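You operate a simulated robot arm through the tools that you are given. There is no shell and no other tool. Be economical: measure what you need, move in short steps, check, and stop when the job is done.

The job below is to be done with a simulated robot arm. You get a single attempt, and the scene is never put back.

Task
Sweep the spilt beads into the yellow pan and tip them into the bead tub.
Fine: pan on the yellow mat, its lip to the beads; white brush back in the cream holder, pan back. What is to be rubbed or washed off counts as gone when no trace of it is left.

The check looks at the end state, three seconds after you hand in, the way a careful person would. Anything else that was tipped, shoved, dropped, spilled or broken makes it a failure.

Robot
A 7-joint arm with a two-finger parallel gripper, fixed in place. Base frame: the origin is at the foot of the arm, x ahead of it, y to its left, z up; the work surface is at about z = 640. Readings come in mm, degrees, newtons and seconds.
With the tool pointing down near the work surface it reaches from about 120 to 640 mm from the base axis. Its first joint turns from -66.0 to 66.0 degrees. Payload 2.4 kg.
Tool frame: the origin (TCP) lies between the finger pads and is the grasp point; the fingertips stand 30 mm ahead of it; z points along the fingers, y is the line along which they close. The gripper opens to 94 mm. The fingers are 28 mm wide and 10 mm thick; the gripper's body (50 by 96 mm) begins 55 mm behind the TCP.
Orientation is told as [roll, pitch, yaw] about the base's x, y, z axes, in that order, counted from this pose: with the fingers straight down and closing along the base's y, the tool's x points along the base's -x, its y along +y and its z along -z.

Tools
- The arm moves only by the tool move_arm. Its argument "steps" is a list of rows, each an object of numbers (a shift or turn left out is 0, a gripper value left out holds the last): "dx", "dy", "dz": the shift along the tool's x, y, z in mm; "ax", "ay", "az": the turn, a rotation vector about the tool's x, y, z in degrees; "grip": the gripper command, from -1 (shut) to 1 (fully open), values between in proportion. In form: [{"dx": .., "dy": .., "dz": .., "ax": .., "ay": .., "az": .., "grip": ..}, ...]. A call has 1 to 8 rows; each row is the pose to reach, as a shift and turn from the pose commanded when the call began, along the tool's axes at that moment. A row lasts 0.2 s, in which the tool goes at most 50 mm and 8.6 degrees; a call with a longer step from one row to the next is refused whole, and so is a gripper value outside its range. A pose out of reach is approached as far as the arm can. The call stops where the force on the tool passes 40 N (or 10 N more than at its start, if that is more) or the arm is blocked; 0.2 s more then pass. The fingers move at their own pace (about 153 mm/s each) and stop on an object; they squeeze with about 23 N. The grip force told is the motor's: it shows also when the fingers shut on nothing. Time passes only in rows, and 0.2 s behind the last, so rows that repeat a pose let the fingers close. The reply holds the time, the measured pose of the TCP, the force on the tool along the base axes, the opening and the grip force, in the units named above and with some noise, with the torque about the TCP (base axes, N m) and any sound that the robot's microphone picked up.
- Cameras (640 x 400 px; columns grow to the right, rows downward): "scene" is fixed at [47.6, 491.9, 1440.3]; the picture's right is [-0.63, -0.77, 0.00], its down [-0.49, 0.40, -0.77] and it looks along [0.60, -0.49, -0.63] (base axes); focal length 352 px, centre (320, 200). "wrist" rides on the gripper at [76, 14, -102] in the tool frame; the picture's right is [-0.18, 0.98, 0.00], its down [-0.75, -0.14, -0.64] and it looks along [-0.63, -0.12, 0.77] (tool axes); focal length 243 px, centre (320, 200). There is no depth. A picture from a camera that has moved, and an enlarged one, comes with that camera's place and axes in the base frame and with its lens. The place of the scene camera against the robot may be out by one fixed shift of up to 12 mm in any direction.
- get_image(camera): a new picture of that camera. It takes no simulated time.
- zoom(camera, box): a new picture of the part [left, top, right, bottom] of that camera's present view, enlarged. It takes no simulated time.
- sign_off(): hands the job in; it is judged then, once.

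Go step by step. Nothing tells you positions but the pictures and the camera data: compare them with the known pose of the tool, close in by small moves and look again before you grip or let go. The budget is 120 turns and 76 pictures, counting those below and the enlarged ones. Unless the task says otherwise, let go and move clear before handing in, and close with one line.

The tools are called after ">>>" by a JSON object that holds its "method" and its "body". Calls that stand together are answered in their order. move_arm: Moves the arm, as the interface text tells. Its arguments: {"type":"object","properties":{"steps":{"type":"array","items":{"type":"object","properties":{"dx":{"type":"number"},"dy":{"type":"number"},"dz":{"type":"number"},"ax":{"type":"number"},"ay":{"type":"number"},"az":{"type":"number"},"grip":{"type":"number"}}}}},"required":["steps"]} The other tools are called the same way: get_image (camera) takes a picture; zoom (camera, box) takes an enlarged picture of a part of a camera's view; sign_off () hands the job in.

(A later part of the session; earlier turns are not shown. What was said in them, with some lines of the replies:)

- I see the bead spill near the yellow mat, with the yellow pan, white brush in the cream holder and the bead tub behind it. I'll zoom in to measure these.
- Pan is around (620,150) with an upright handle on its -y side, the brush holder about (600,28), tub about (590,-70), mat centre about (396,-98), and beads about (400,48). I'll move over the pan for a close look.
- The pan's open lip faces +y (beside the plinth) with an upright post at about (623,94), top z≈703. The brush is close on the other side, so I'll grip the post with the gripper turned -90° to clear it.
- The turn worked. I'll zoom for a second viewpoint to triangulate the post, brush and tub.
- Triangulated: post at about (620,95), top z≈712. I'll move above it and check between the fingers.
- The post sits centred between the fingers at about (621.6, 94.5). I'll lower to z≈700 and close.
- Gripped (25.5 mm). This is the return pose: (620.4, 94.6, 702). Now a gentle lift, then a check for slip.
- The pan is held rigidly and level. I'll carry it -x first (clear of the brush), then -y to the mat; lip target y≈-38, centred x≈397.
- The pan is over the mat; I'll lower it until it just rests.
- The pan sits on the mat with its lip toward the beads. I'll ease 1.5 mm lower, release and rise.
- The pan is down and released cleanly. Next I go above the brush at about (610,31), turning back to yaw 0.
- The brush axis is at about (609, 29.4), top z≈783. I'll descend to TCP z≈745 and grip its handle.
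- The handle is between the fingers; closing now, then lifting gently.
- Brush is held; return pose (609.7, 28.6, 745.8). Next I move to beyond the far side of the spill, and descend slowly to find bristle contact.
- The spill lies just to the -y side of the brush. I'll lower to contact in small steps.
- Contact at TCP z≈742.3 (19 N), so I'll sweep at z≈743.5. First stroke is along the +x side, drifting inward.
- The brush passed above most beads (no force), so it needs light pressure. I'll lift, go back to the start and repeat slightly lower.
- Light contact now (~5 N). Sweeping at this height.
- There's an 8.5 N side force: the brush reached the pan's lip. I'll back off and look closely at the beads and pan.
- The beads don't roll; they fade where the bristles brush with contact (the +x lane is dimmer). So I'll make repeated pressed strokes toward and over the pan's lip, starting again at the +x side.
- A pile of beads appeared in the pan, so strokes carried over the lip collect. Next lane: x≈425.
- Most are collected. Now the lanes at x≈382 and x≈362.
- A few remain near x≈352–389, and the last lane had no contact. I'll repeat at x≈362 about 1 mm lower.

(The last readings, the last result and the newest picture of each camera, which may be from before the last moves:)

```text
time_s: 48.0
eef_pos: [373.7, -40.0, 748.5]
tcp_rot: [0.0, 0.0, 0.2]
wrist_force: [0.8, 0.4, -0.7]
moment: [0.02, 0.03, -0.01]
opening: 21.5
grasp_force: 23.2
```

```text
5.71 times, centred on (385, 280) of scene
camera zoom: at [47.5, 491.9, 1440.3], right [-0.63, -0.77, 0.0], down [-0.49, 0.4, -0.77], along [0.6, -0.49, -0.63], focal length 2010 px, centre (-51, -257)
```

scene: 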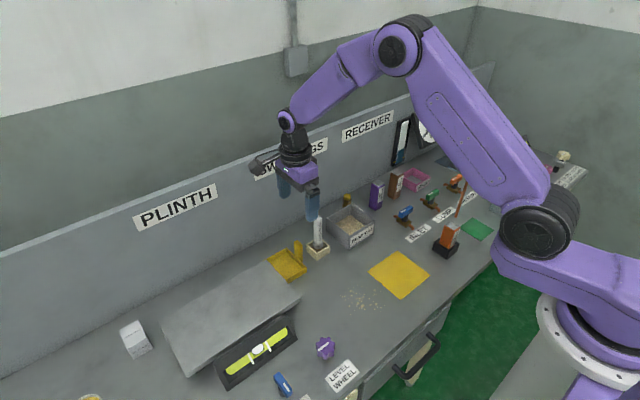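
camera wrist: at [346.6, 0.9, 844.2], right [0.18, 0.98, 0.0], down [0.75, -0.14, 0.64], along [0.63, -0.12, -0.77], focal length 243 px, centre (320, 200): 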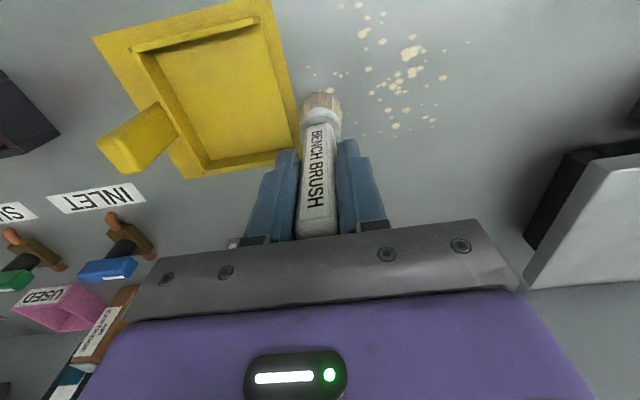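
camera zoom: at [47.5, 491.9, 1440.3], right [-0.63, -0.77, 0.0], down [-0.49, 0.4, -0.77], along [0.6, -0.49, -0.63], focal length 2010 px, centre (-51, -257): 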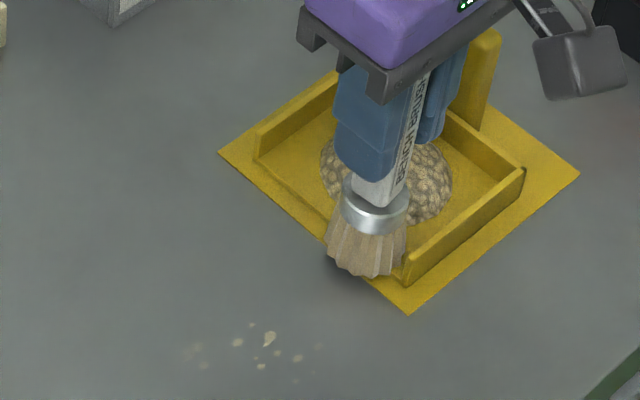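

Fading; I'll repeat with a bit more pressure at x≈360 and then x≈378.

>>> {"method": "move_arm", "body": {"steps": [{"dz": -20}, {"dx": 5, "dy": 45, "dz": -20}, {"dx": 10, "dy": 90, "dz": -20}, {"dx": 16, "dy": 120, "dz": -20}, {"dx": 16, "dy": 120, "dz": -5}, {"dx": 16, "dy": 120, "dz": 7.5}, {"dx": 16, "dy": 120, "dz": 8.6}]}}

>>> {"method": "move_arm", "body": {"steps": [{"dx": 0, "dy": -20}, {"dx": 0, "dy": -40}, {"dx": -2, "dy": -60}, {"dx": -6, "dy": -76}, {"dx": -8, "dy": -86}, {"dx": -10, "dy": -92, "dz": -8}, {"dx": -11, "dy": -120, "dz": -8}]}}

>>> {"method": "move_arm", "body": {"steps": [{"dz": -20}, {"dx": -2, "dy": 45, "dz": -20}, {"dx": -5, "dy": 90, "dz": -20}, {"dx": -8, "dy": 120, "dz": -20}, {"dx": -8, "dy": 120, "dz": -5}, {"dx": -8, "dy": 120, "dz": 7.5}, {"dx": -8, "dy": 120, "dz": 8.2}]}}

>>> {"method": "move_arm", "body": {"steps": [{"dx": 0, "dy": -20}, {"dx": 0, "dy": -40}, {"dx": 0, "dy": -60}, {"dx": 0, "dy": -76}, {"dx": 0, "dy": -86}, {"dx": 0, "dy": -92, "dz": -8}, {"dx": 0, "dy": -120, "dz": -8}]}}

>>> {"method": "zoom", "body": {"camera": "scene", "box": [335, 245, 435, 315]}}

```text
time_s: 49.6
eef_pos: [358.2, 80.8, 741.3]
tcp_rot: [-0.1, 0.0, 0.2]
wrist_force: [-3.1, -0.2, 25.6]
moment: [-0.16, 0.18, 0.01]
opening: 21.5
grasp_force: 23.3
```

```text
time_s: 51.2
eef_pos: [369.7, -39.9, 749.0]
tcp_rot: [-0.1, 0.0, 0.0]
wrist_force: [-0.6, 0.1, -0.6]
moment: [0.01, 0.03, 0.0]
opening: 21.7
grasp_force: 23.2
```

```text
time_s: 52.8
eef_pos: [378.5, 81.7, 739.8]
tcp_rot: [0.0, 0.0, -0.1]
wrist_force: [0.0, 0.3, -0.5]
moment: [-0.01, 0.01, 0.0]
opening: 21.4
grasp_force: 23.7
```

```text
time_s: 54.4
eef_pos: [378.5, -39.0, 746.7]
tcp_rot: [0.0, 0.0, 0.2]
wrist_force: [0.2, -0.1, 0.4]
moment: [0.03, -0.04, 0.02]
opening: 21.6
grasp_force: 22.7
```

```text
5.71 times, centred on (385, 280) of scene
camera zoom: at [47.5, 491.9, 1440.3], right [-0.63, -0.77, 0.0], down [-0.49, 0.4, -0.77], along [0.6, -0.49, -0.63], focal length 2010 px, centre (-51, -257)
```

zoom: 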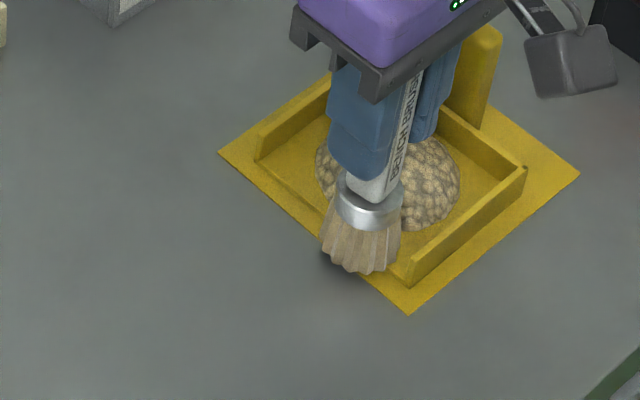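

The spill looks clear. I'll lift the brush away and check for remaining traces.

>>> {"method": "move_arm", "body": {"steps": [{"dz": -30}, {"dz": -75}, {"dx": -35, "dz": -85}, {"dx": -80, "dz": -85}, {"dx": -125, "dz": -85}, {"dx": -170, "dz": -85}]}}

>>> {"method": "zoom", "body": {"camera": "scene", "box": [330, 250, 400, 320]}}

>>> {"method": "zoom", "body": {"camera": "scene", "box": [290, 190, 450, 320]}}

```text
time_s: 55.8
eef_pos: [547.2, -40.3, 832.0]
tcp_rot: [0.0, 0.2, 0.2]
wrist_force: [0.9, 0.3, -0.3]
moment: [-0.05, 0.03, -0.02]
opening: 21.3
grasp_force: 22.8
```

```text
5.71 times, centred on (365, 285) of scene
camera zoom: at [47.5, 491.9, 1440.3], right [-0.63, -0.77, 0.0], down [-0.49, 0.4, -0.77], along [0.6, -0.49, -0.63], focal length 2010 px, centre (63, -286)
```

zoom: 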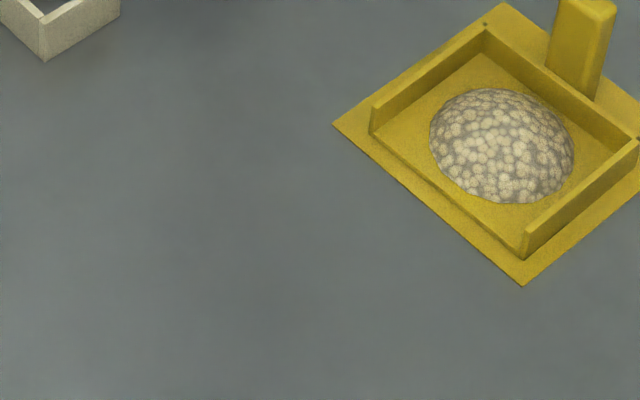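

```text
3.08 times, centred on (370, 255) of scene
camera zoom: at [47.5, 491.9, 1440.3], right [-0.63, -0.77, 0.0], down [-0.49, 0.4, -0.77], along [0.6, -0.49, -0.63], focal length 1082 px, centre (166, 31)
```

zoom: 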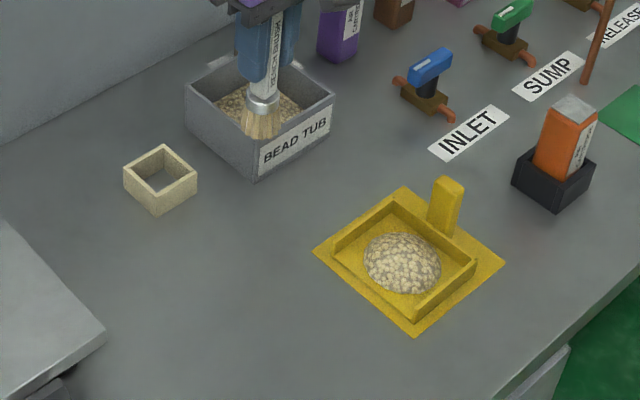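

The counter is clean and the beads are in the pan. Now the brush goes back over the holder at (609.7, 28.6).

>>> {"method": "move_arm", "body": {"steps": [{"dx": -20, "dy": 25}, {"dx": -42, "dy": 50}, {"dx": -62, "dy": 69}, {"dx": -62, "dy": 69}]}}

>>> {"method": "zoom", "body": {"camera": "wrist", "box": [240, 40, 400, 180]}}

>>> {"method": "zoom", "body": {"camera": "scene", "box": [280, 180, 360, 270]}}

```text
time_s: 56.8
eef_pos: [608.8, 30.3, 831.6]
tcp_rot: [-0.1, 0.0, -0.1]
wrist_force: [-0.3, 0.1, -0.7]
moment: [-0.03, 0.02, 0.03]
opening: 21.4
grasp_force: 22.9
```

```text
2.86 times, centred on (320, 110) of wrist
camera zoom: at [534.0, 43.4, 933.8], right [0.18, 0.98, 0.0], down [0.75, -0.14, 0.64], along [0.63, -0.12, -0.77], focal length 693 px, centre (320, 457)
```

zoom: 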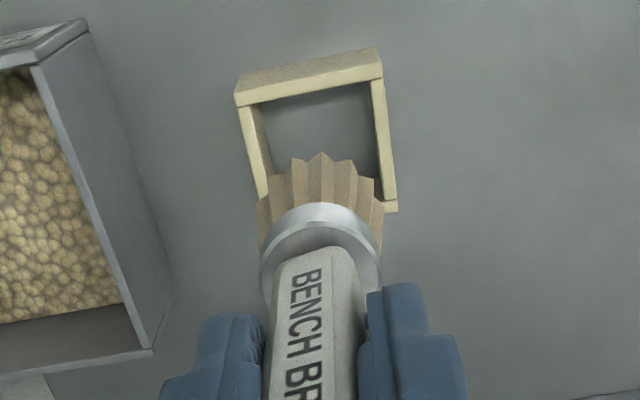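

```text
4.44 times, centred on (320, 225) of scene
camera zoom: at [47.6, 491.9, 1440.3], right [-0.63, -0.77, 0.0], down [-0.49, 0.4, -0.77], along [0.6, -0.49, -0.63], focal length 1563 px, centre (320, 89)
```

zoom: 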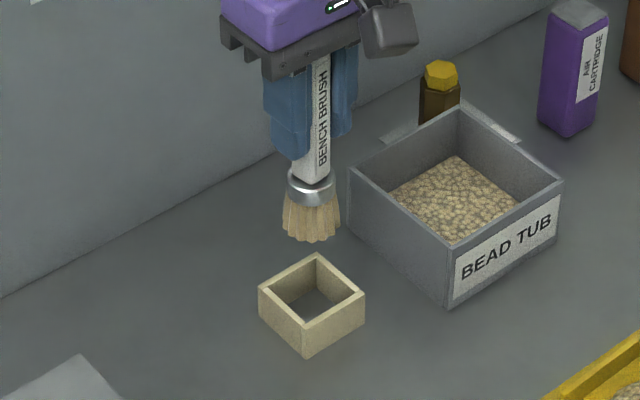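

Brush is aligned within ~1 mm in hand. I'll lower until the bristles are just at the holder rim and look again.

>>> {"method": "move_arm", "body": {"steps": [{"dx": -0.9, "dy": -1.5, "dz": 20}, {"dx": -0.9, "dy": -1.5, "dz": 40}, {"dx": -0.9, "dy": -1.5, "dz": 56}, {"dx": -0.9, "dy": -1.5, "dz": 56}]}}

>>> {"method": "zoom", "body": {"camera": "wrist", "box": [240, 40, 400, 180]}}

>>> {"method": "zoom", "body": {"camera": "scene", "box": [290, 210, 340, 270]}}

```text
time_s: 57.8
eef_pos: [611.5, 28.7, 776.0]
tcp_rot: [0.0, 0.0, 0.0]
wrist_force: [0.0, -0.5, -1.2]
moment: [-0.04, -0.03, 0.02]
opening: 21.4
grasp_force: 23.0
```

```text
2.86 times, centred on (320, 110) of wrist
camera zoom: at [534.9, 41.6, 878.0], right [0.18, 0.98, 0.0], down [0.75, -0.14, 0.64], along [0.63, -0.12, -0.77], focal length 693 px, centre (320, 457)
```

zoom: 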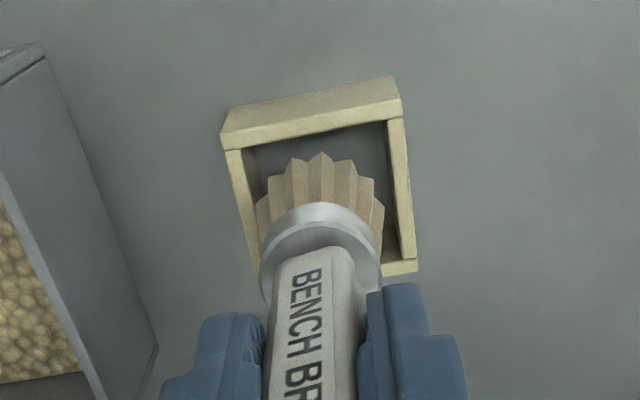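

```text
6.67 times, centred on (315, 240) of scene
camera zoom: at [47.6, 491.9, 1440.3], right [-0.63, -0.77, 0.0], down [-0.49, 0.4, -0.77], along [0.6, -0.49, -0.63], focal length 2345 px, centre (353, -67)
```

zoom: 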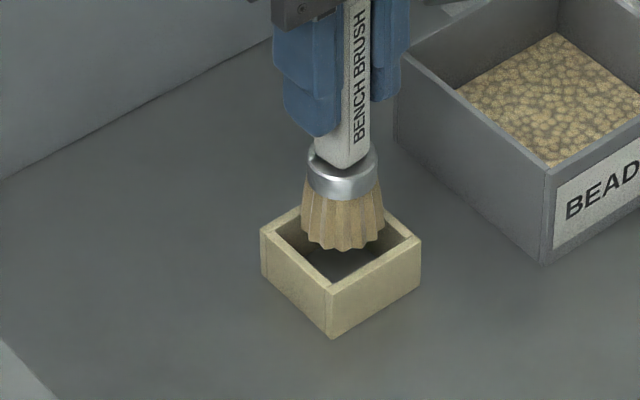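

Aligned; lowering into the holder.

>>> {"method": "move_arm", "body": {"steps": [{"dx": 0.8, "dz": 10}, {"dx": 0.8, "dz": 20}, {"dx": 0.8, "dz": 27}, {"dx": 0.8, "dz": 30}]}}

>>> {"method": "zoom", "body": {"camera": "scene", "box": [290, 210, 340, 270]}}

```text
time_s: 58.8
eef_pos: [609.0, 30.0, 745.7]
tcp_rot: [0.0, 0.0, 0.1]
wrist_force: [0.3, -0.6, 0.2]
moment: [0.01, -0.01, 0.01]
opening: 21.5
grasp_force: 23.1
```

```text
6.67 times, centred on (315, 240) of scene
camera zoom: at [47.6, 491.9, 1440.3], right [-0.63, -0.77, 0.0], down [-0.49, 0.4, -0.77], along [0.6, -0.49, -0.63], focal length 2345 px, centre (353, -67)
```

zoom: 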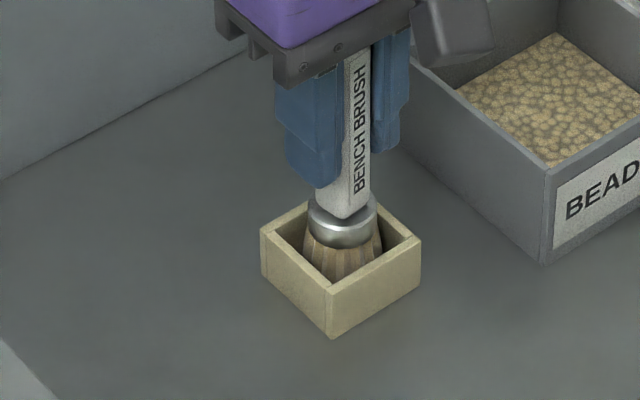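

Not yet seated; lowering in small steps to contact.

>>> {"method": "move_arm", "body": {"steps": [{"dz": 1}, {"dz": 2}, {"dz": 2.7}]}}

```text
time_s: 59.6
eef_pos: [610.6, 28.1, 743.8]
tcp_rot: [0.0, 0.0, 0.1]
wrist_force: [0.2, -0.7, -0.3]
moment: [-0.02, 0.01, -0.02]
opening: 21.5
grasp_force: 22.8
```

>>> {"method": "move_arm", "body": {"steps": [{"dz": 0.7}, {"dz": 1.4}, {"dz": 2}]}}

```text
time_s: 60.4
eef_pos: [610.5, 29.0, 742.1]
tcp_rot: [0.0, -0.1, 0.0]
wrist_force: [0.6, 0.5, -0.5]
moment: [0.03, 0.0, -0.03]
opening: 21.5
grasp_force: 23.0
```

Still no contact force; continuing carefully.

>>> {"method": "move_arm", "body": {"steps": [{"dz": 0.6}, {"dz": 1.2}, {"dz": 1.8}]}}

>>> {"method": "zoom", "body": {"camera": "scene", "box": [295, 200, 345, 270]}}

```text
time_s: 61.2
eef_pos: [609.2, 29.1, 739.7]
tcp_rot: [0.0, 0.0, 0.0]
wrist_force: [0.3, 0.8, -1.8]
moment: [0.0, -0.02, 0.05]
opening: 21.4
grasp_force: 23.2
```

```text
5.71 times, centred on (320, 235) of scene
camera zoom: at [47.6, 491.9, 1440.3], right [-0.63, -0.77, 0.0], down [-0.49, 0.4, -0.77], along [0.6, -0.49, -0.63], focal length 2010 px, centre (320, 0)
```

zoom: 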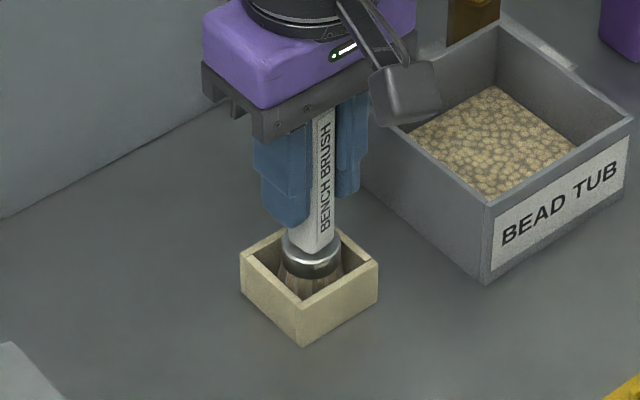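

About 2 mm short of its original seat (comparing with the first zoom). Two more small steps.

>>> {"method": "move_arm", "body": {"steps": [{"dz": 0.7}, {"dz": 1.4}, {"dz": 2.0}]}}

```text
time_s: 62.0
eef_pos: [610.7, 28.4, 738.5]
tcp_rot: [0.0, 0.0, 0.1]
wrist_force: [-7.1, 1.9, 25.6]
moment: [0.12, 0.62, -0.01]
opening: 21.6
grasp_force: 23.4
```

Seated. I'll ease off slightly, open and rise straight up.

>>> {"method": "move_arm", "body": {"steps": [{"dz": -0.9}, {"dz": -0.9, "grip": -0.4}, {"dz": -0.9, "grip": 0.1}, {"dz": -0.9, "grip": 0.1}, {"dz": -40, "grip": 0.1}, {"dz": -80, "grip": 0.1}, {"dz": -125, "grip": 0.1}]}}

>>> {"method": "zoom", "body": {"camera": "scene", "box": [295, 200, 345, 270]}}

```text
time_s: 63.6
eef_pos: [609.2, 30.0, 862.1]
tcp_rot: [0.0, 0.0, 0.0]
wrist_force: [-0.7, -0.2, 0.7]
moment: [0.0, -0.03, -0.02]
opening: 51.9
grasp_force: 0.1
```

```text
5.71 times, centred on (320, 235) of scene
camera zoom: at [47.6, 491.9, 1440.3], right [-0.63, -0.77, 0.0], down [-0.49, 0.4, -0.77], along [0.6, -0.49, -0.63], focal length 2010 px, centre (320, 0)
```

zoom: 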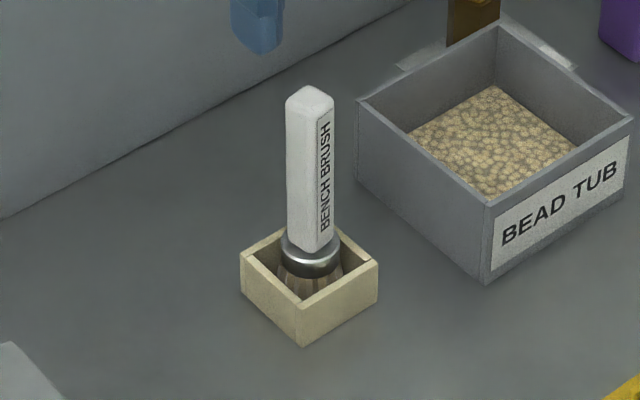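

Brush is back upright in its holder. Now to the pan's post at (397.5, -131), turning to yaw -90.

>>> {"method": "move_arm", "body": {"steps": [{"dx": 25, "dy": -20, "az": 8.5}, {"dx": 52, "dy": -40, "az": 17}, {"dx": 80, "dy": -60, "az": 25.5}, {"dx": 107, "dy": -80, "az": 34}, {"dx": 134, "dy": -100, "az": 42.5}, {"dx": 160, "dy": -120, "az": 51}, {"dx": 186, "dy": -140, "az": 59.5}, {"dx": 211.7, "dy": -161, "az": 68}]}}

>>> {"method": "move_arm", "body": {"steps": [{"az": 8, "dz": 30}, {"az": 16, "dz": 60}, {"az": 22, "dz": 90}, {"az": 22, "dz": 90}]}}

>>> {"method": "get_image", "body": {"camera": "wrist"}}

```text
time_s: 65.4
eef_pos: [398.0, -133.0, 862.9]
tcp_rot: [0.0, 0.1, -68.1]
wrist_force: [0.0, -0.4, -0.6]
moment: [0.0, 0.01, 0.02]
opening: 52.0
grasp_force: 0.0
```

```text
time_s: 66.4
eef_pos: [399.6, -133.8, 770.3]
tcp_rot: [0.0, -0.1, -89.9]
wrist_force: [-0.1, 0.7, -0.1]
moment: [-0.02, -0.01, 0.0]
opening: 51.8
grasp_force: 0.1
```

```text
25 pictures are left
camera wrist: at [413.3, -59.0, 872.5], right [0.98, -0.18, 0.0], down [-0.14, -0.75, 0.64], along [-0.12, -0.63, -0.77], focal length 243 px, centre (320, 200)
```

wrist: 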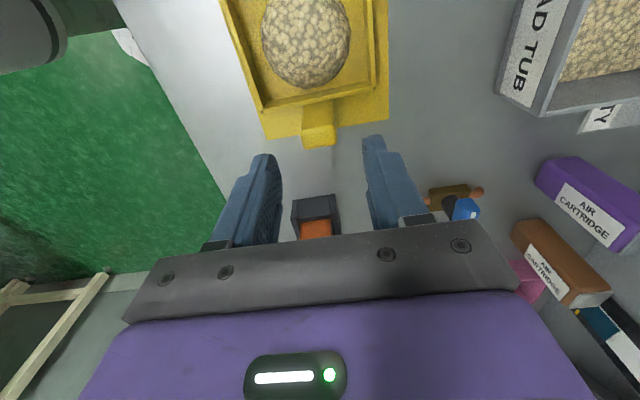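

The post is centred under the gripper. Descend and grip.

>>> {"method": "move_arm", "body": {"steps": [{"dz": 30}, {"dz": 55}, {"dz": 67.5}, {"dz": 67.5, "grip": -0.5}, {"dz": 67.5, "grip": -1}, {"dz": 67.5, "grip": -1}]}}

>>> {"method": "move_arm", "body": {"steps": [{"dz": -6}, {"dz": -20}, {"dz": -45}, {"dz": -75}, {"dz": -110}, {"dz": -150}]}}

>>> {"method": "get_image", "body": {"camera": "wrist"}}

```text
time_s: 67.8
eef_pos: [399.1, -133.2, 703.9]
tcp_rot: [0.0, 0.0, -90.0]
wrist_force: [-0.7, -1.0, -1.4]
moment: [-0.03, -0.01, -0.03]
opening: 25.5
grasp_force: 23.2
```

```text
time_s: 69.2
eef_pos: [397.0, -131.2, 856.4]
tcp_rot: [0.0, 0.0, -90.0]
wrist_force: [-0.4, 0.9, -0.3]
moment: [-0.02, 0.0, -0.02]
opening: 25.7
grasp_force: 23.0
```

```text
24 pictures are left
camera wrist: at [412.0, -56.7, 958.6], right [0.98, -0.18, 0.0], down [-0.14, -0.75, 0.64], along [-0.12, -0.63, -0.77], focal length 243 px, centre (320, 200)
```

wrist: 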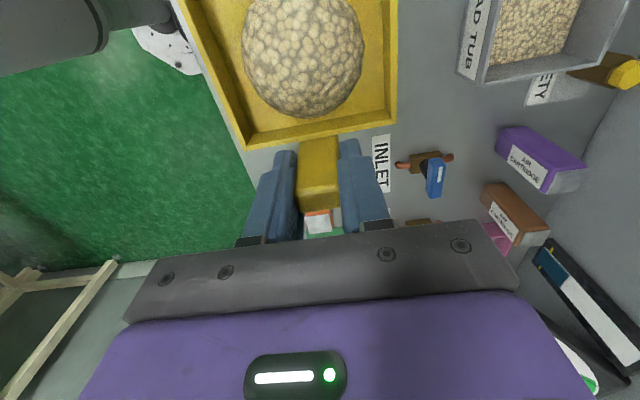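

The pan with the beads is firmly held. I'll carry it high toward the tub while turning to yaw 0, so the lip faces -x.

>>> {"method": "move_arm", "body": {"steps": [{"dx": 4, "dy": 18, "az": -8.4}, {"dx": 9, "dy": 38, "az": -16.8}, {"dx": 14, "dy": 60, "az": -25.2}, {"dx": 19, "dy": 80, "az": -33.6}, {"dx": 24, "dy": 100, "az": -42}, {"dx": 29, "dy": 120, "az": -50.4}, {"dx": 34, "dy": 140, "az": -58.8}, {"dx": 39, "dy": 163, "az": -67}]}}

>>> {"method": "move_arm", "body": {"steps": [{"az": -8}, {"az": -16}, {"az": -23}, {"az": -23}]}}

>>> {"method": "get_image", "body": {"camera": "wrist"}}

>>> {"method": "get_image", "body": {"camera": "scene"}}

```text
time_s: 71.0
eef_pos: [562.3, -94.7, 854.3]
tcp_rot: [0.0, 0.0, -22.8]
wrist_force: [0.1, 0.4, -0.5]
moment: [-0.01, -0.02, 0.01]
opening: 25.7
grasp_force: 23.1
```

```text
time_s: 72.0
eef_pos: [561.2, -93.1, 856.2]
tcp_rot: [0.0, -0.1, 0.2]
wrist_force: [-0.2, -0.6, -0.7]
moment: [0.0, -0.07, 0.01]
opening: 25.6
grasp_force: 23.0
```

```text
23 pictures are left
camera wrist: at [485.3, -80.4, 957.4], right [0.18, 0.98, 0.0], down [0.75, -0.14, 0.64], along [0.63, -0.12, -0.77], focal length 243 px, centre (320, 200)
```

wrist: 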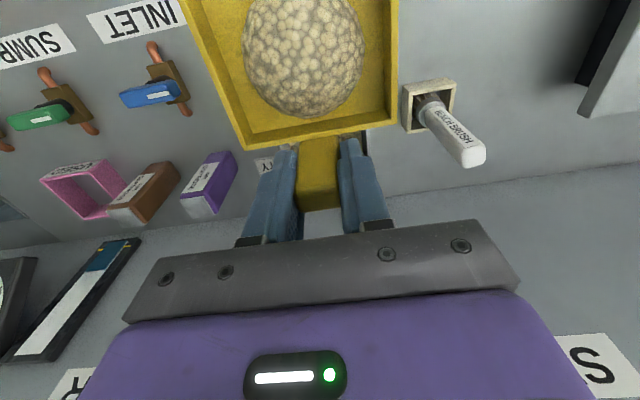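

```text
22 pictures are left
```

scene: 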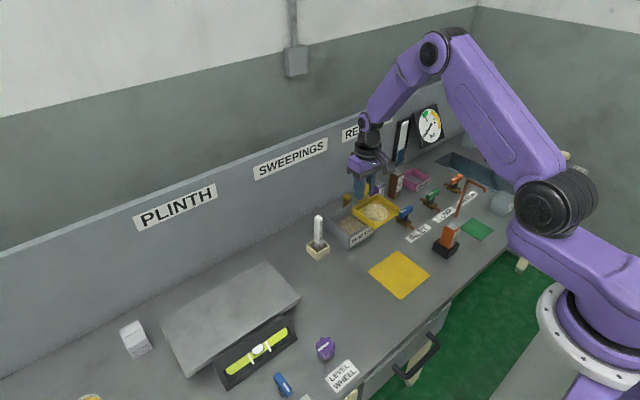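

Re-checking the tub from both views, its rim spans about x 559–665, y -158…-49, centre (612,-104). I'll move so the lip will tip over its middle.

>>> {"method": "move_arm", "body": {"steps": [{"dx": -25, "dy": -4}, {"dx": -50, "dy": -8}, {"dx": -75, "dy": -10, "dz": 10}, {"dx": -75, "dy": -10, "dz": 26}, {"dx": -75, "dy": -10, "dz": 26}]}}

>>> {"method": "zoom", "body": {"camera": "scene", "box": [300, 130, 440, 270]}}

```text
time_s: 73.2
eef_pos: [639.7, -105.1, 827.8]
tcp_rot: [0.0, 0.0, 0.0]
wrist_force: [0.4, -0.6, -1.1]
moment: [0.02, -0.01, -0.05]
opening: 25.6
grasp_force: 23.2
```

```text
2.86 times, centred on (370, 200) of scene
camera zoom: at [47.6, 491.9, 1440.3], right [-0.63, -0.77, 0.0], down [-0.49, 0.4, -0.77], along [0.6, -0.49, -0.63], focal length 1005 px, centre (177, 200)
```

zoom: 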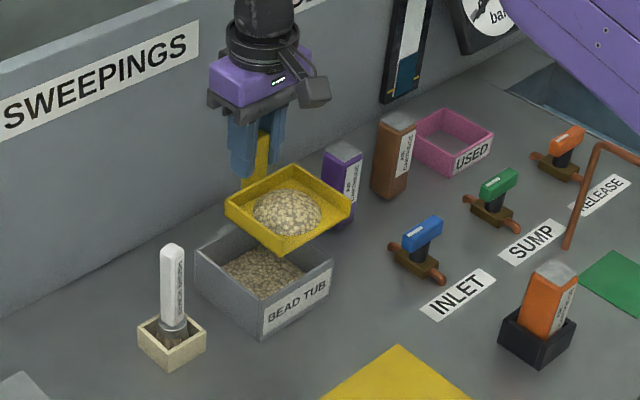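

The pan is above the tub. I'll start tipping gradually with the lip kept over the opening.

>>> {"method": "move_arm", "body": {"steps": [{"ay": -7}, {"ay": -14}, {"ay": -21}, {"ay": -28}, {"ay": -32}]}}

>>> {"method": "zoom", "body": {"camera": "scene", "box": [300, 130, 440, 270]}}

```text
time_s: 74.4
eef_pos: [638.2, -97.2, 828.0]
tcp_rot: [0.0, -32.0, 0.6]
wrist_force: [0.9, 5.2, -0.1]
moment: [-0.39, 0.01, -0.28]
opening: 25.7
grasp_force: 23.3
```

```text
2.86 times, centred on (370, 200) of scene
camera zoom: at [47.9, 492.4, 1440.1], right [-0.63, -0.77, 0.0], down [-0.49, 0.4, -0.77], along [0.6, -0.49, -0.63], focal length 1005 px, centre (177, 200)
```

zoom: 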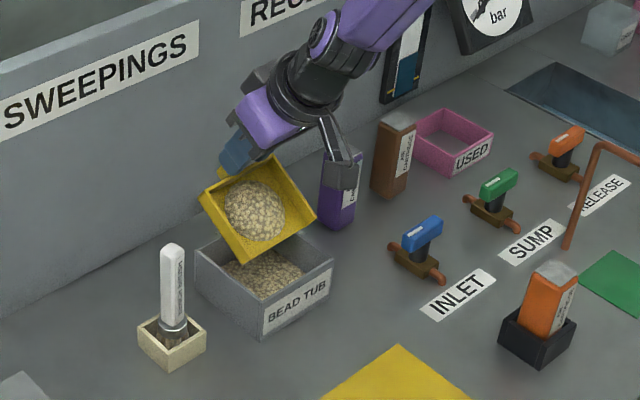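

There's an unexpected sideways reading (y off by 8 mm). I'll hold still briefly and re-read before continuing.

>>> {"method": "move_arm", "body": {"steps": [{}, {}]}}

```text
time_s: 75.0
eef_pos: [637.1, -104.3, 829.4]
tcp_rot: [0.1, -32.0, 0.0]
wrist_force: [0.0, -0.3, -0.8]
moment: [-0.01, -0.02, 0.0]
opening: 25.4
grasp_force: 22.3
```

It settled to zero—just a swing of the arm. I'll continue tipping more slowly, easing back in x so the lip stays mid-tub.

>>> {"method": "move_arm", "body": {"steps": [{"ay": -4, "dx": 1.7, "dz": -1.1}, {"ay": -8, "dx": 3.4, "dz": -2.1}, {"ay": -12, "dx": 6, "dz": -3.7}, {"ay": -16, "dx": 10, "dz": -6.4}, {"ay": -20, "dx": 14.4, "dz": -9}, {"ay": -23, "dx": 19, "dz": -12}, {"ay": -23, "dx": 19, "dz": -12}]}}

>>> {"method": "zoom", "body": {"camera": "scene", "box": [300, 130, 440, 270]}}

```text
time_s: 76.6
eef_pos: [613.9, -103.4, 831.0]
tcp_rot: [0.0, -55.1, 0.0]
wrist_force: [0.1, 0.2, -1.3]
moment: [0.0, -0.02, -0.01]
opening: 25.6
grasp_force: 23.0
out of reach, approached as far as the arm can: row 2
```

```text
2.86 times, centred on (370, 200) of scene
camera zoom: at [47.6, 491.9, 1440.3], right [-0.63, -0.77, 0.0], down [-0.49, 0.4, -0.77], along [0.6, -0.49, -0.63], focal length 1005 px, centre (177, 200)
```

zoom: 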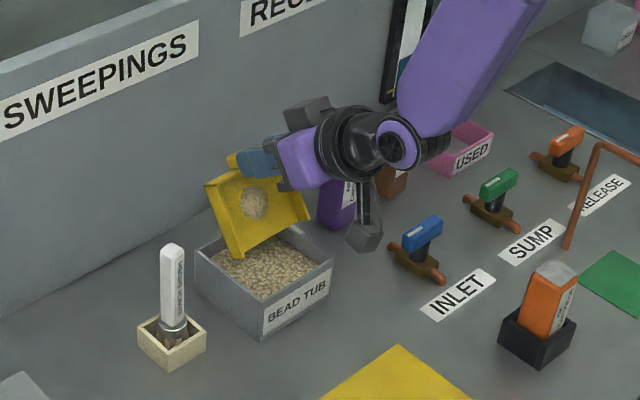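

The beads are pouring into the tub. A bit more tilt and hold.

>>> {"method": "move_arm", "body": {"steps": [{"ay": -4, "dx": 2.5, "dz": -3.5}, {"ay": -8, "dx": 5, "dz": -7}, {"ay": -12, "dx": 7.5, "dz": -11}, {"ay": -15, "dx": 10, "dz": -14}, {"ay": -15, "dx": 10, "dz": -14}, {"ay": -15, "dx": 10, "dz": -14}, {"ay": -15, "dx": 10, "dz": -14}, {"ay": -15, "dx": 10, "dz": -14}]}}

>>> {"method": "zoom", "body": {"camera": "scene", "box": [300, 130, 440, 270]}}

```text
time_s: 78.4
eef_pos: [596.7, -103.8, 829.9]
tcp_rot: [0.0, -70.0, 0.0]
wrist_force: [-0.1, -1.3, -0.6]
moment: [-0.02, 0.07, -0.05]
opening: 25.2
grasp_force: 23.0
```

```text
2.86 times, centred on (370, 200) of scene
camera zoom: at [47.6, 491.9, 1440.3], right [-0.63, -0.77, 0.0], down [-0.49, 0.4, -0.77], along [0.6, -0.49, -0.63], focal length 1005 px, centre (177, 200)
```

zoom: 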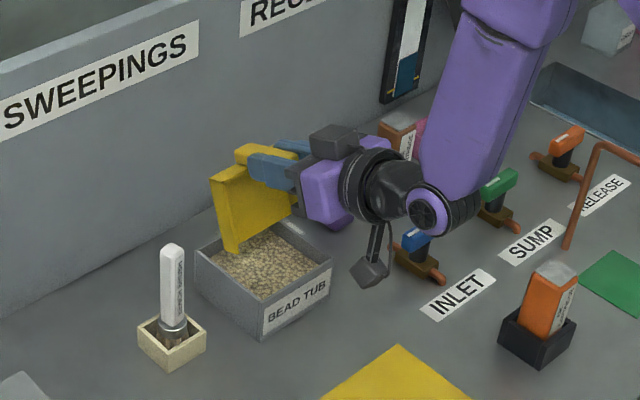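

The pan looks empty. I'll level it slowly while lifting a little.

>>> {"method": "move_arm", "body": {"steps": [{"ay": 4, "dx": -9, "dz": -3.4}, {"ay": 9, "dx": -18.8, "dz": -6.8}, {"ay": 14, "dx": -18.8, "dz": -6.8}, {"ay": 19, "dx": -18.8, "dz": -6.8}, {"ay": 24, "dx": -18.8, "dz": -6.8}, {"ay": 29, "dx": -18.8, "dz": -6.8}, {"ay": 34, "dx": -18.8, "dz": -6.8}, {"ay": 39, "dx": -18.8, "dz": -6.8}]}}

>>> {"method": "move_arm", "body": {"steps": [{"ay": 5}, {"ay": 10}, {"ay": 15}, {"ay": 20}, {"ay": 25}, {"ay": 31}, {"ay": 31}]}}

>>> {"method": "get_image", "body": {"camera": "wrist"}}

>>> {"method": "zoom", "body": {"camera": "scene", "box": [300, 130, 440, 270]}}

```text
time_s: 80.2
eef_pos: [596.1, -105.0, 848.6]
tcp_rot: [-0.1, -31.0, 0.0]
wrist_force: [0.6, 0.2, 0.0]
moment: [0.0, 0.01, 0.01]
opening: 25.5
grasp_force: 23.2
```

```text
time_s: 81.8
eef_pos: [597.0, -104.3, 850.4]
tcp_rot: [0.0, 0.1, 0.1]
wrist_force: [0.2, -0.5, -1.2]
moment: [0.05, -0.04, 0.02]
opening: 25.3
grasp_force: 22.9
out of reach, approached as far as the arm can: row 1, 2, 3
```

```text
17 pictures are left
camera wrist: at [520.7, -90.3, 951.5], right [0.18, 0.98, 0.0], down [0.75, -0.14, 0.64], along [0.63, -0.12, -0.77], focal length 243 px, centre (320, 200)
```

wrist: 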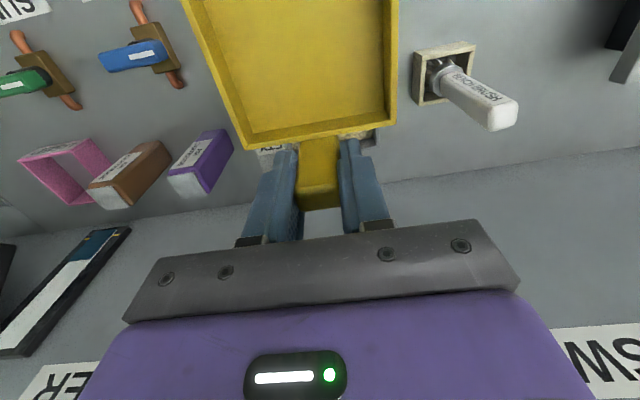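

```text
2.86 times, centred on (370, 200) of scene
camera zoom: at [47.6, 491.9, 1440.3], right [-0.63, -0.77, 0.0], down [-0.49, 0.4, -0.77], along [0.6, -0.49, -0.63], focal length 1005 px, centre (177, 200)
```

zoom: 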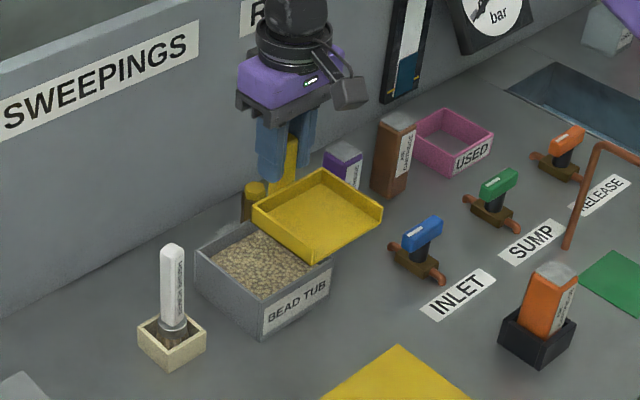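

The pan is empty, tub filled, nothing stray. I'll rise, turn back to yaw -90 and go round to y≈94.6 clear of the brush.

>>> {"method": "move_arm", "body": {"steps": [{"dz": -25}, {"dz": -50}, {"dx": 25, "dy": 30, "dz": -50, "az": 8}, {"dx": 50, "dy": 63, "dz": -50, "az": 16}, {"dx": 75, "dy": 97, "dz": -50, "az": 24}, {"dx": 100, "dy": 131, "dz": -50, "az": 32}, {"dx": 125, "dy": 165, "dz": -50, "az": 40}, {"dx": 147, "dy": 199, "dz": -50, "az": 48}]}}

>>> {"method": "move_arm", "body": {"steps": [{"az": 8.4}, {"az": 16.8}, {"az": 25.2}, {"az": 33.6}, {"az": 42.1}, {"az": 42.1}]}}

```text
time_s: 83.6
eef_pos: [453.2, 95.1, 900.6]
tcp_rot: [0.0, 0.0, -48.1]
wrist_force: [1.1, 0.5, -0.6]
moment: [-0.04, -0.01, 0.01]
opening: 25.5
grasp_force: 22.8
```

```text
time_s: 85.0
eef_pos: [449.8, 96.0, 900.0]
tcp_rot: [-0.1, 0.0, -90.2]
wrist_force: [-0.4, -0.6, -0.8]
moment: [-0.01, 0.02, 0.0]
opening: 25.4
grasp_force: 23.1
```

Now out to x≈620 and down to a hover for a check.

>>> {"method": "move_arm", "body": {"steps": [{"dy": 42}, {"dy": 85}, {"dy": 128}, {"dx": -0.6, "dy": 170, "az": -0.1}, {"dx": -0.6, "dy": 170, "dz": 45, "az": -0.1}, {"dx": -0.6, "dy": 170, "dz": 90, "az": -0.1}, {"dx": -0.6, "dy": 170, "dz": 130, "az": -0.1}, {"dx": -0.6, "dy": 170, "dz": 130, "az": -0.1}]}}

>>> {"method": "zoom", "body": {"camera": "scene", "box": [235, 130, 375, 290]}}

>>> {"method": "get_image", "body": {"camera": "wrist"}}

```text
time_s: 86.8
eef_pos: [620.2, 95.7, 768.0]
tcp_rot: [-0.1, 0.0, -89.9]
wrist_force: [1.1, -0.5, -0.6]
moment: [-0.03, 0.02, -0.02]
opening: 25.4
grasp_force: 22.7
```

```text
2.50 times, centred on (305, 210) of scene
camera zoom: at [47.6, 491.9, 1440.3], right [-0.63, -0.77, 0.0], down [-0.49, 0.4, -0.77], along [0.6, -0.49, -0.63], focal length 879 px, centre (358, 175)
```

zoom: 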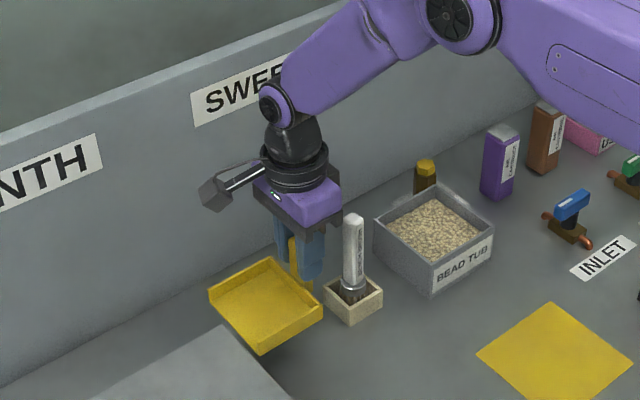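

```text
14 pictures are left
camera wrist: at [634.5, 171.2, 870.0], right [0.98, -0.18, 0.0], down [-0.14, -0.75, 0.64], along [-0.12, -0.63, -0.77], focal length 243 px, centre (320, 200)
```

wrist: 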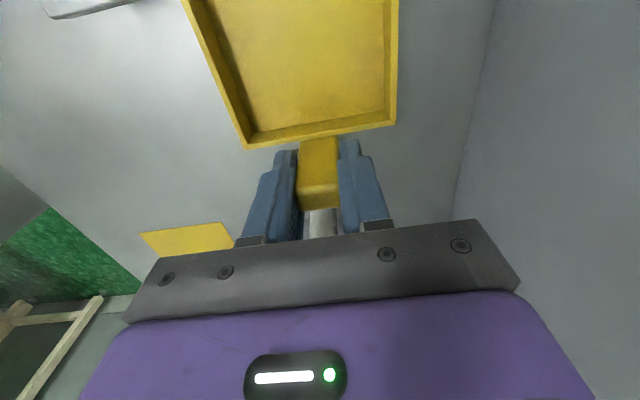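

Nearly aligned with the original place. Lowering the last 60+ mm gently.

>>> {"method": "move_arm", "body": {"steps": [{"dx": -1, "dz": 25}, {"dx": -1, "dz": 45}, {"dx": -1, "dz": 57}, {"dx": -1, "dz": 62}, {"dx": -1, "dz": 64}]}}

>>> {"method": "zoom", "body": {"camera": "scene", "box": [255, 200, 345, 290]}}

```text
time_s: 88.0
eef_pos: [619.7, 93.9, 705.6]
tcp_rot: [0.0, 0.0, -89.9]
wrist_force: [-0.4, 0.2, -1.0]
moment: [-0.01, 0.01, -0.01]
opening: 25.5
grasp_force: 23.3
```

```text
4.44 times, centred on (300, 245) of scene
camera zoom: at [47.6, 491.9, 1440.3], right [-0.63, -0.77, 0.0], down [-0.49, 0.4, -0.77], along [0.6, -0.49, -0.63], focal length 1563 px, centre (409, 0)
```

zoom: 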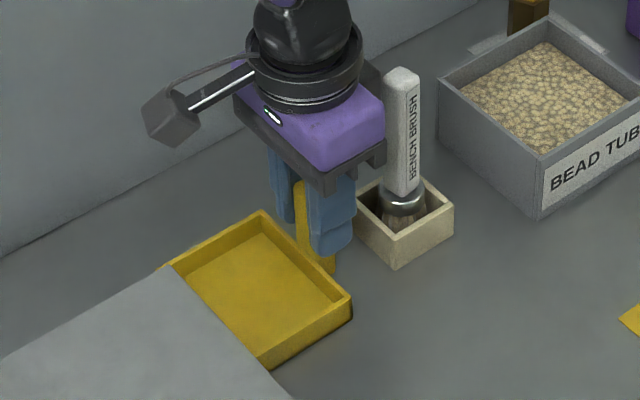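

It matches the original picture within a couple of pixels. Lower to contact.

>>> {"method": "move_arm", "body": {"steps": [{"dz": 0.8}, {"dz": 1.6}, {"dz": 2.3}]}}

```text
time_s: 88.8
eef_pos: [620.9, 93.5, 704.3]
tcp_rot: [0.1, 0.0, -89.9]
wrist_force: [-5.2, -0.2, 16.3]
moment: [0.39, 0.2, 0.05]
opening: 25.4
grasp_force: 23.0
```

Pan is on the counter. Ease off, release and rise.

>>> {"method": "move_arm", "body": {"steps": [{"dz": -0.8}, {"dz": -0.8, "grip": -0.4}, {"dz": -0.8, "grip": 0.1}, {"dz": -0.8, "grip": 0.1}, {"dz": -40, "grip": 0.1}, {"dz": -85, "grip": 0.1}, {"dz": -130, "grip": 0.1}, {"dz": -175, "grip": 0.1}]}}

>>> {"method": "zoom", "body": {"camera": "scene", "box": [255, 200, 345, 290]}}

>>> {"method": "get_image", "body": {"camera": "wrist"}}

>>> {"method": "get_image", "body": {"camera": "scene"}}

```text
time_s: 90.6
eef_pos: [620.6, 93.4, 876.5]
tcp_rot: [0.0, 0.1, -90.0]
wrist_force: [-0.3, -0.5, 0.3]
moment: [-0.01, 0.03, -0.02]
opening: 51.7
grasp_force: 0.2
```

```text
4.44 times, centred on (300, 245) of scene
camera zoom: at [47.5, 491.9, 1440.3], right [-0.63, -0.77, 0.0], down [-0.49, 0.4, -0.77], along [0.6, -0.49, -0.63], focal length 1563 px, centre (409, 0)
```

zoom: 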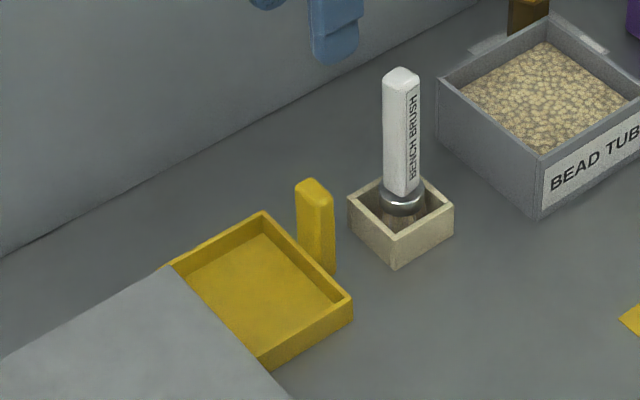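

```text
11 pictures are left
camera wrist: at [634.9, 169.1, 979.1], right [0.98, -0.18, 0.0], down [-0.14, -0.75, 0.64], along [-0.12, -0.63, -0.77], focal length 243 px, centre (320, 200)
```

wrist: 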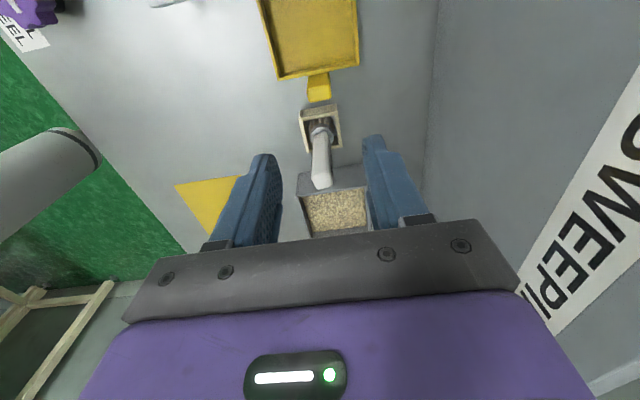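

```text
10 pictures are left
```

scene: 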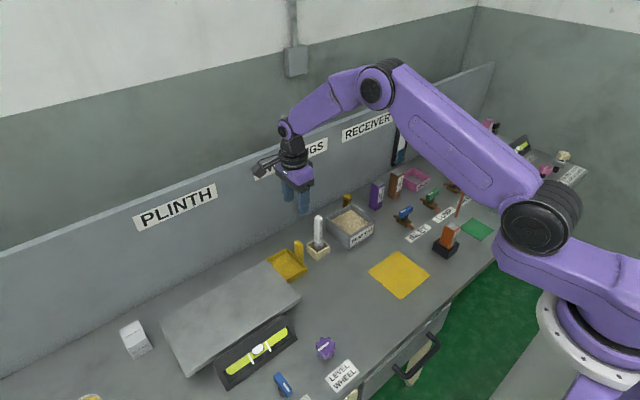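

Pan, brush and tub all look right. As a last check I'll view the former spill area closely for faint traces.

>>> {"method": "move_arm", "body": {"steps": [{"dy": -45, "dx": -6}, {"dy": -90, "dx": -12}, {"dy": -135, "dx": -18}, {"dy": -180, "dx": -24}, {"dy": -215, "dx": -30}]}}

>>> {"method": "zoom", "body": {"camera": "wrist", "box": [210, 0, 430, 160]}}

>>> {"method": "zoom", "body": {"camera": "scene", "box": [335, 275, 395, 320]}}

```text
time_s: 91.8
eef_pos: [404.0, 64.0, 876.8]
tcp_rot: [0.2, 0.0, -90.0]
wrist_force: [-0.3, 0.2, -0.1]
moment: [-0.01, 0.0, -0.03]
opening: 51.7
grasp_force: 0.1
```

```text
2.50 times, centred on (320, 80) of wrist
camera zoom: at [418.7, 138.2, 979.2], right [0.98, -0.18, 0.0], down [-0.14, -0.75, 0.64], along [-0.12, -0.63, -0.77], focal length 606 px, centre (320, 500)
```

zoom: 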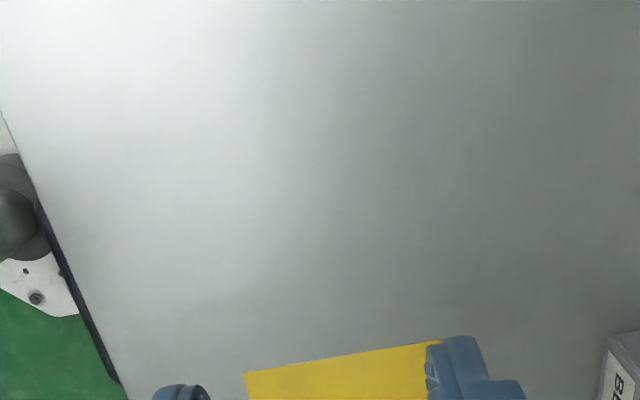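

```text
8.89 times, centred on (365, 298) of scene
camera zoom: at [47.6, 491.9, 1440.3], right [-0.63, -0.77, 0.0], down [-0.49, 0.4, -0.77], along [0.6, -0.49, -0.63], focal length 3126 px, centre (-80, -667)
```

zoom: 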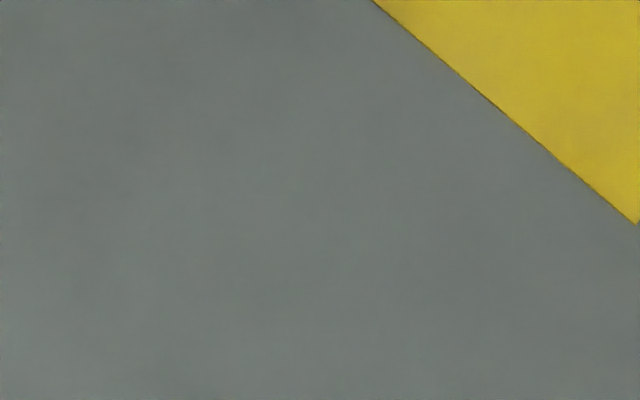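

The counter is spotless in both views, the gripper is empty and clear, and everything is back in place. I'm handing the job in.

>>> {"method": "sign_off", "body": {}}

```text
The job is handed in.
```

The beads are swept up and tipped into the bead tub, the white brush is back in the cream holder, and the yellow pan is back in its place.
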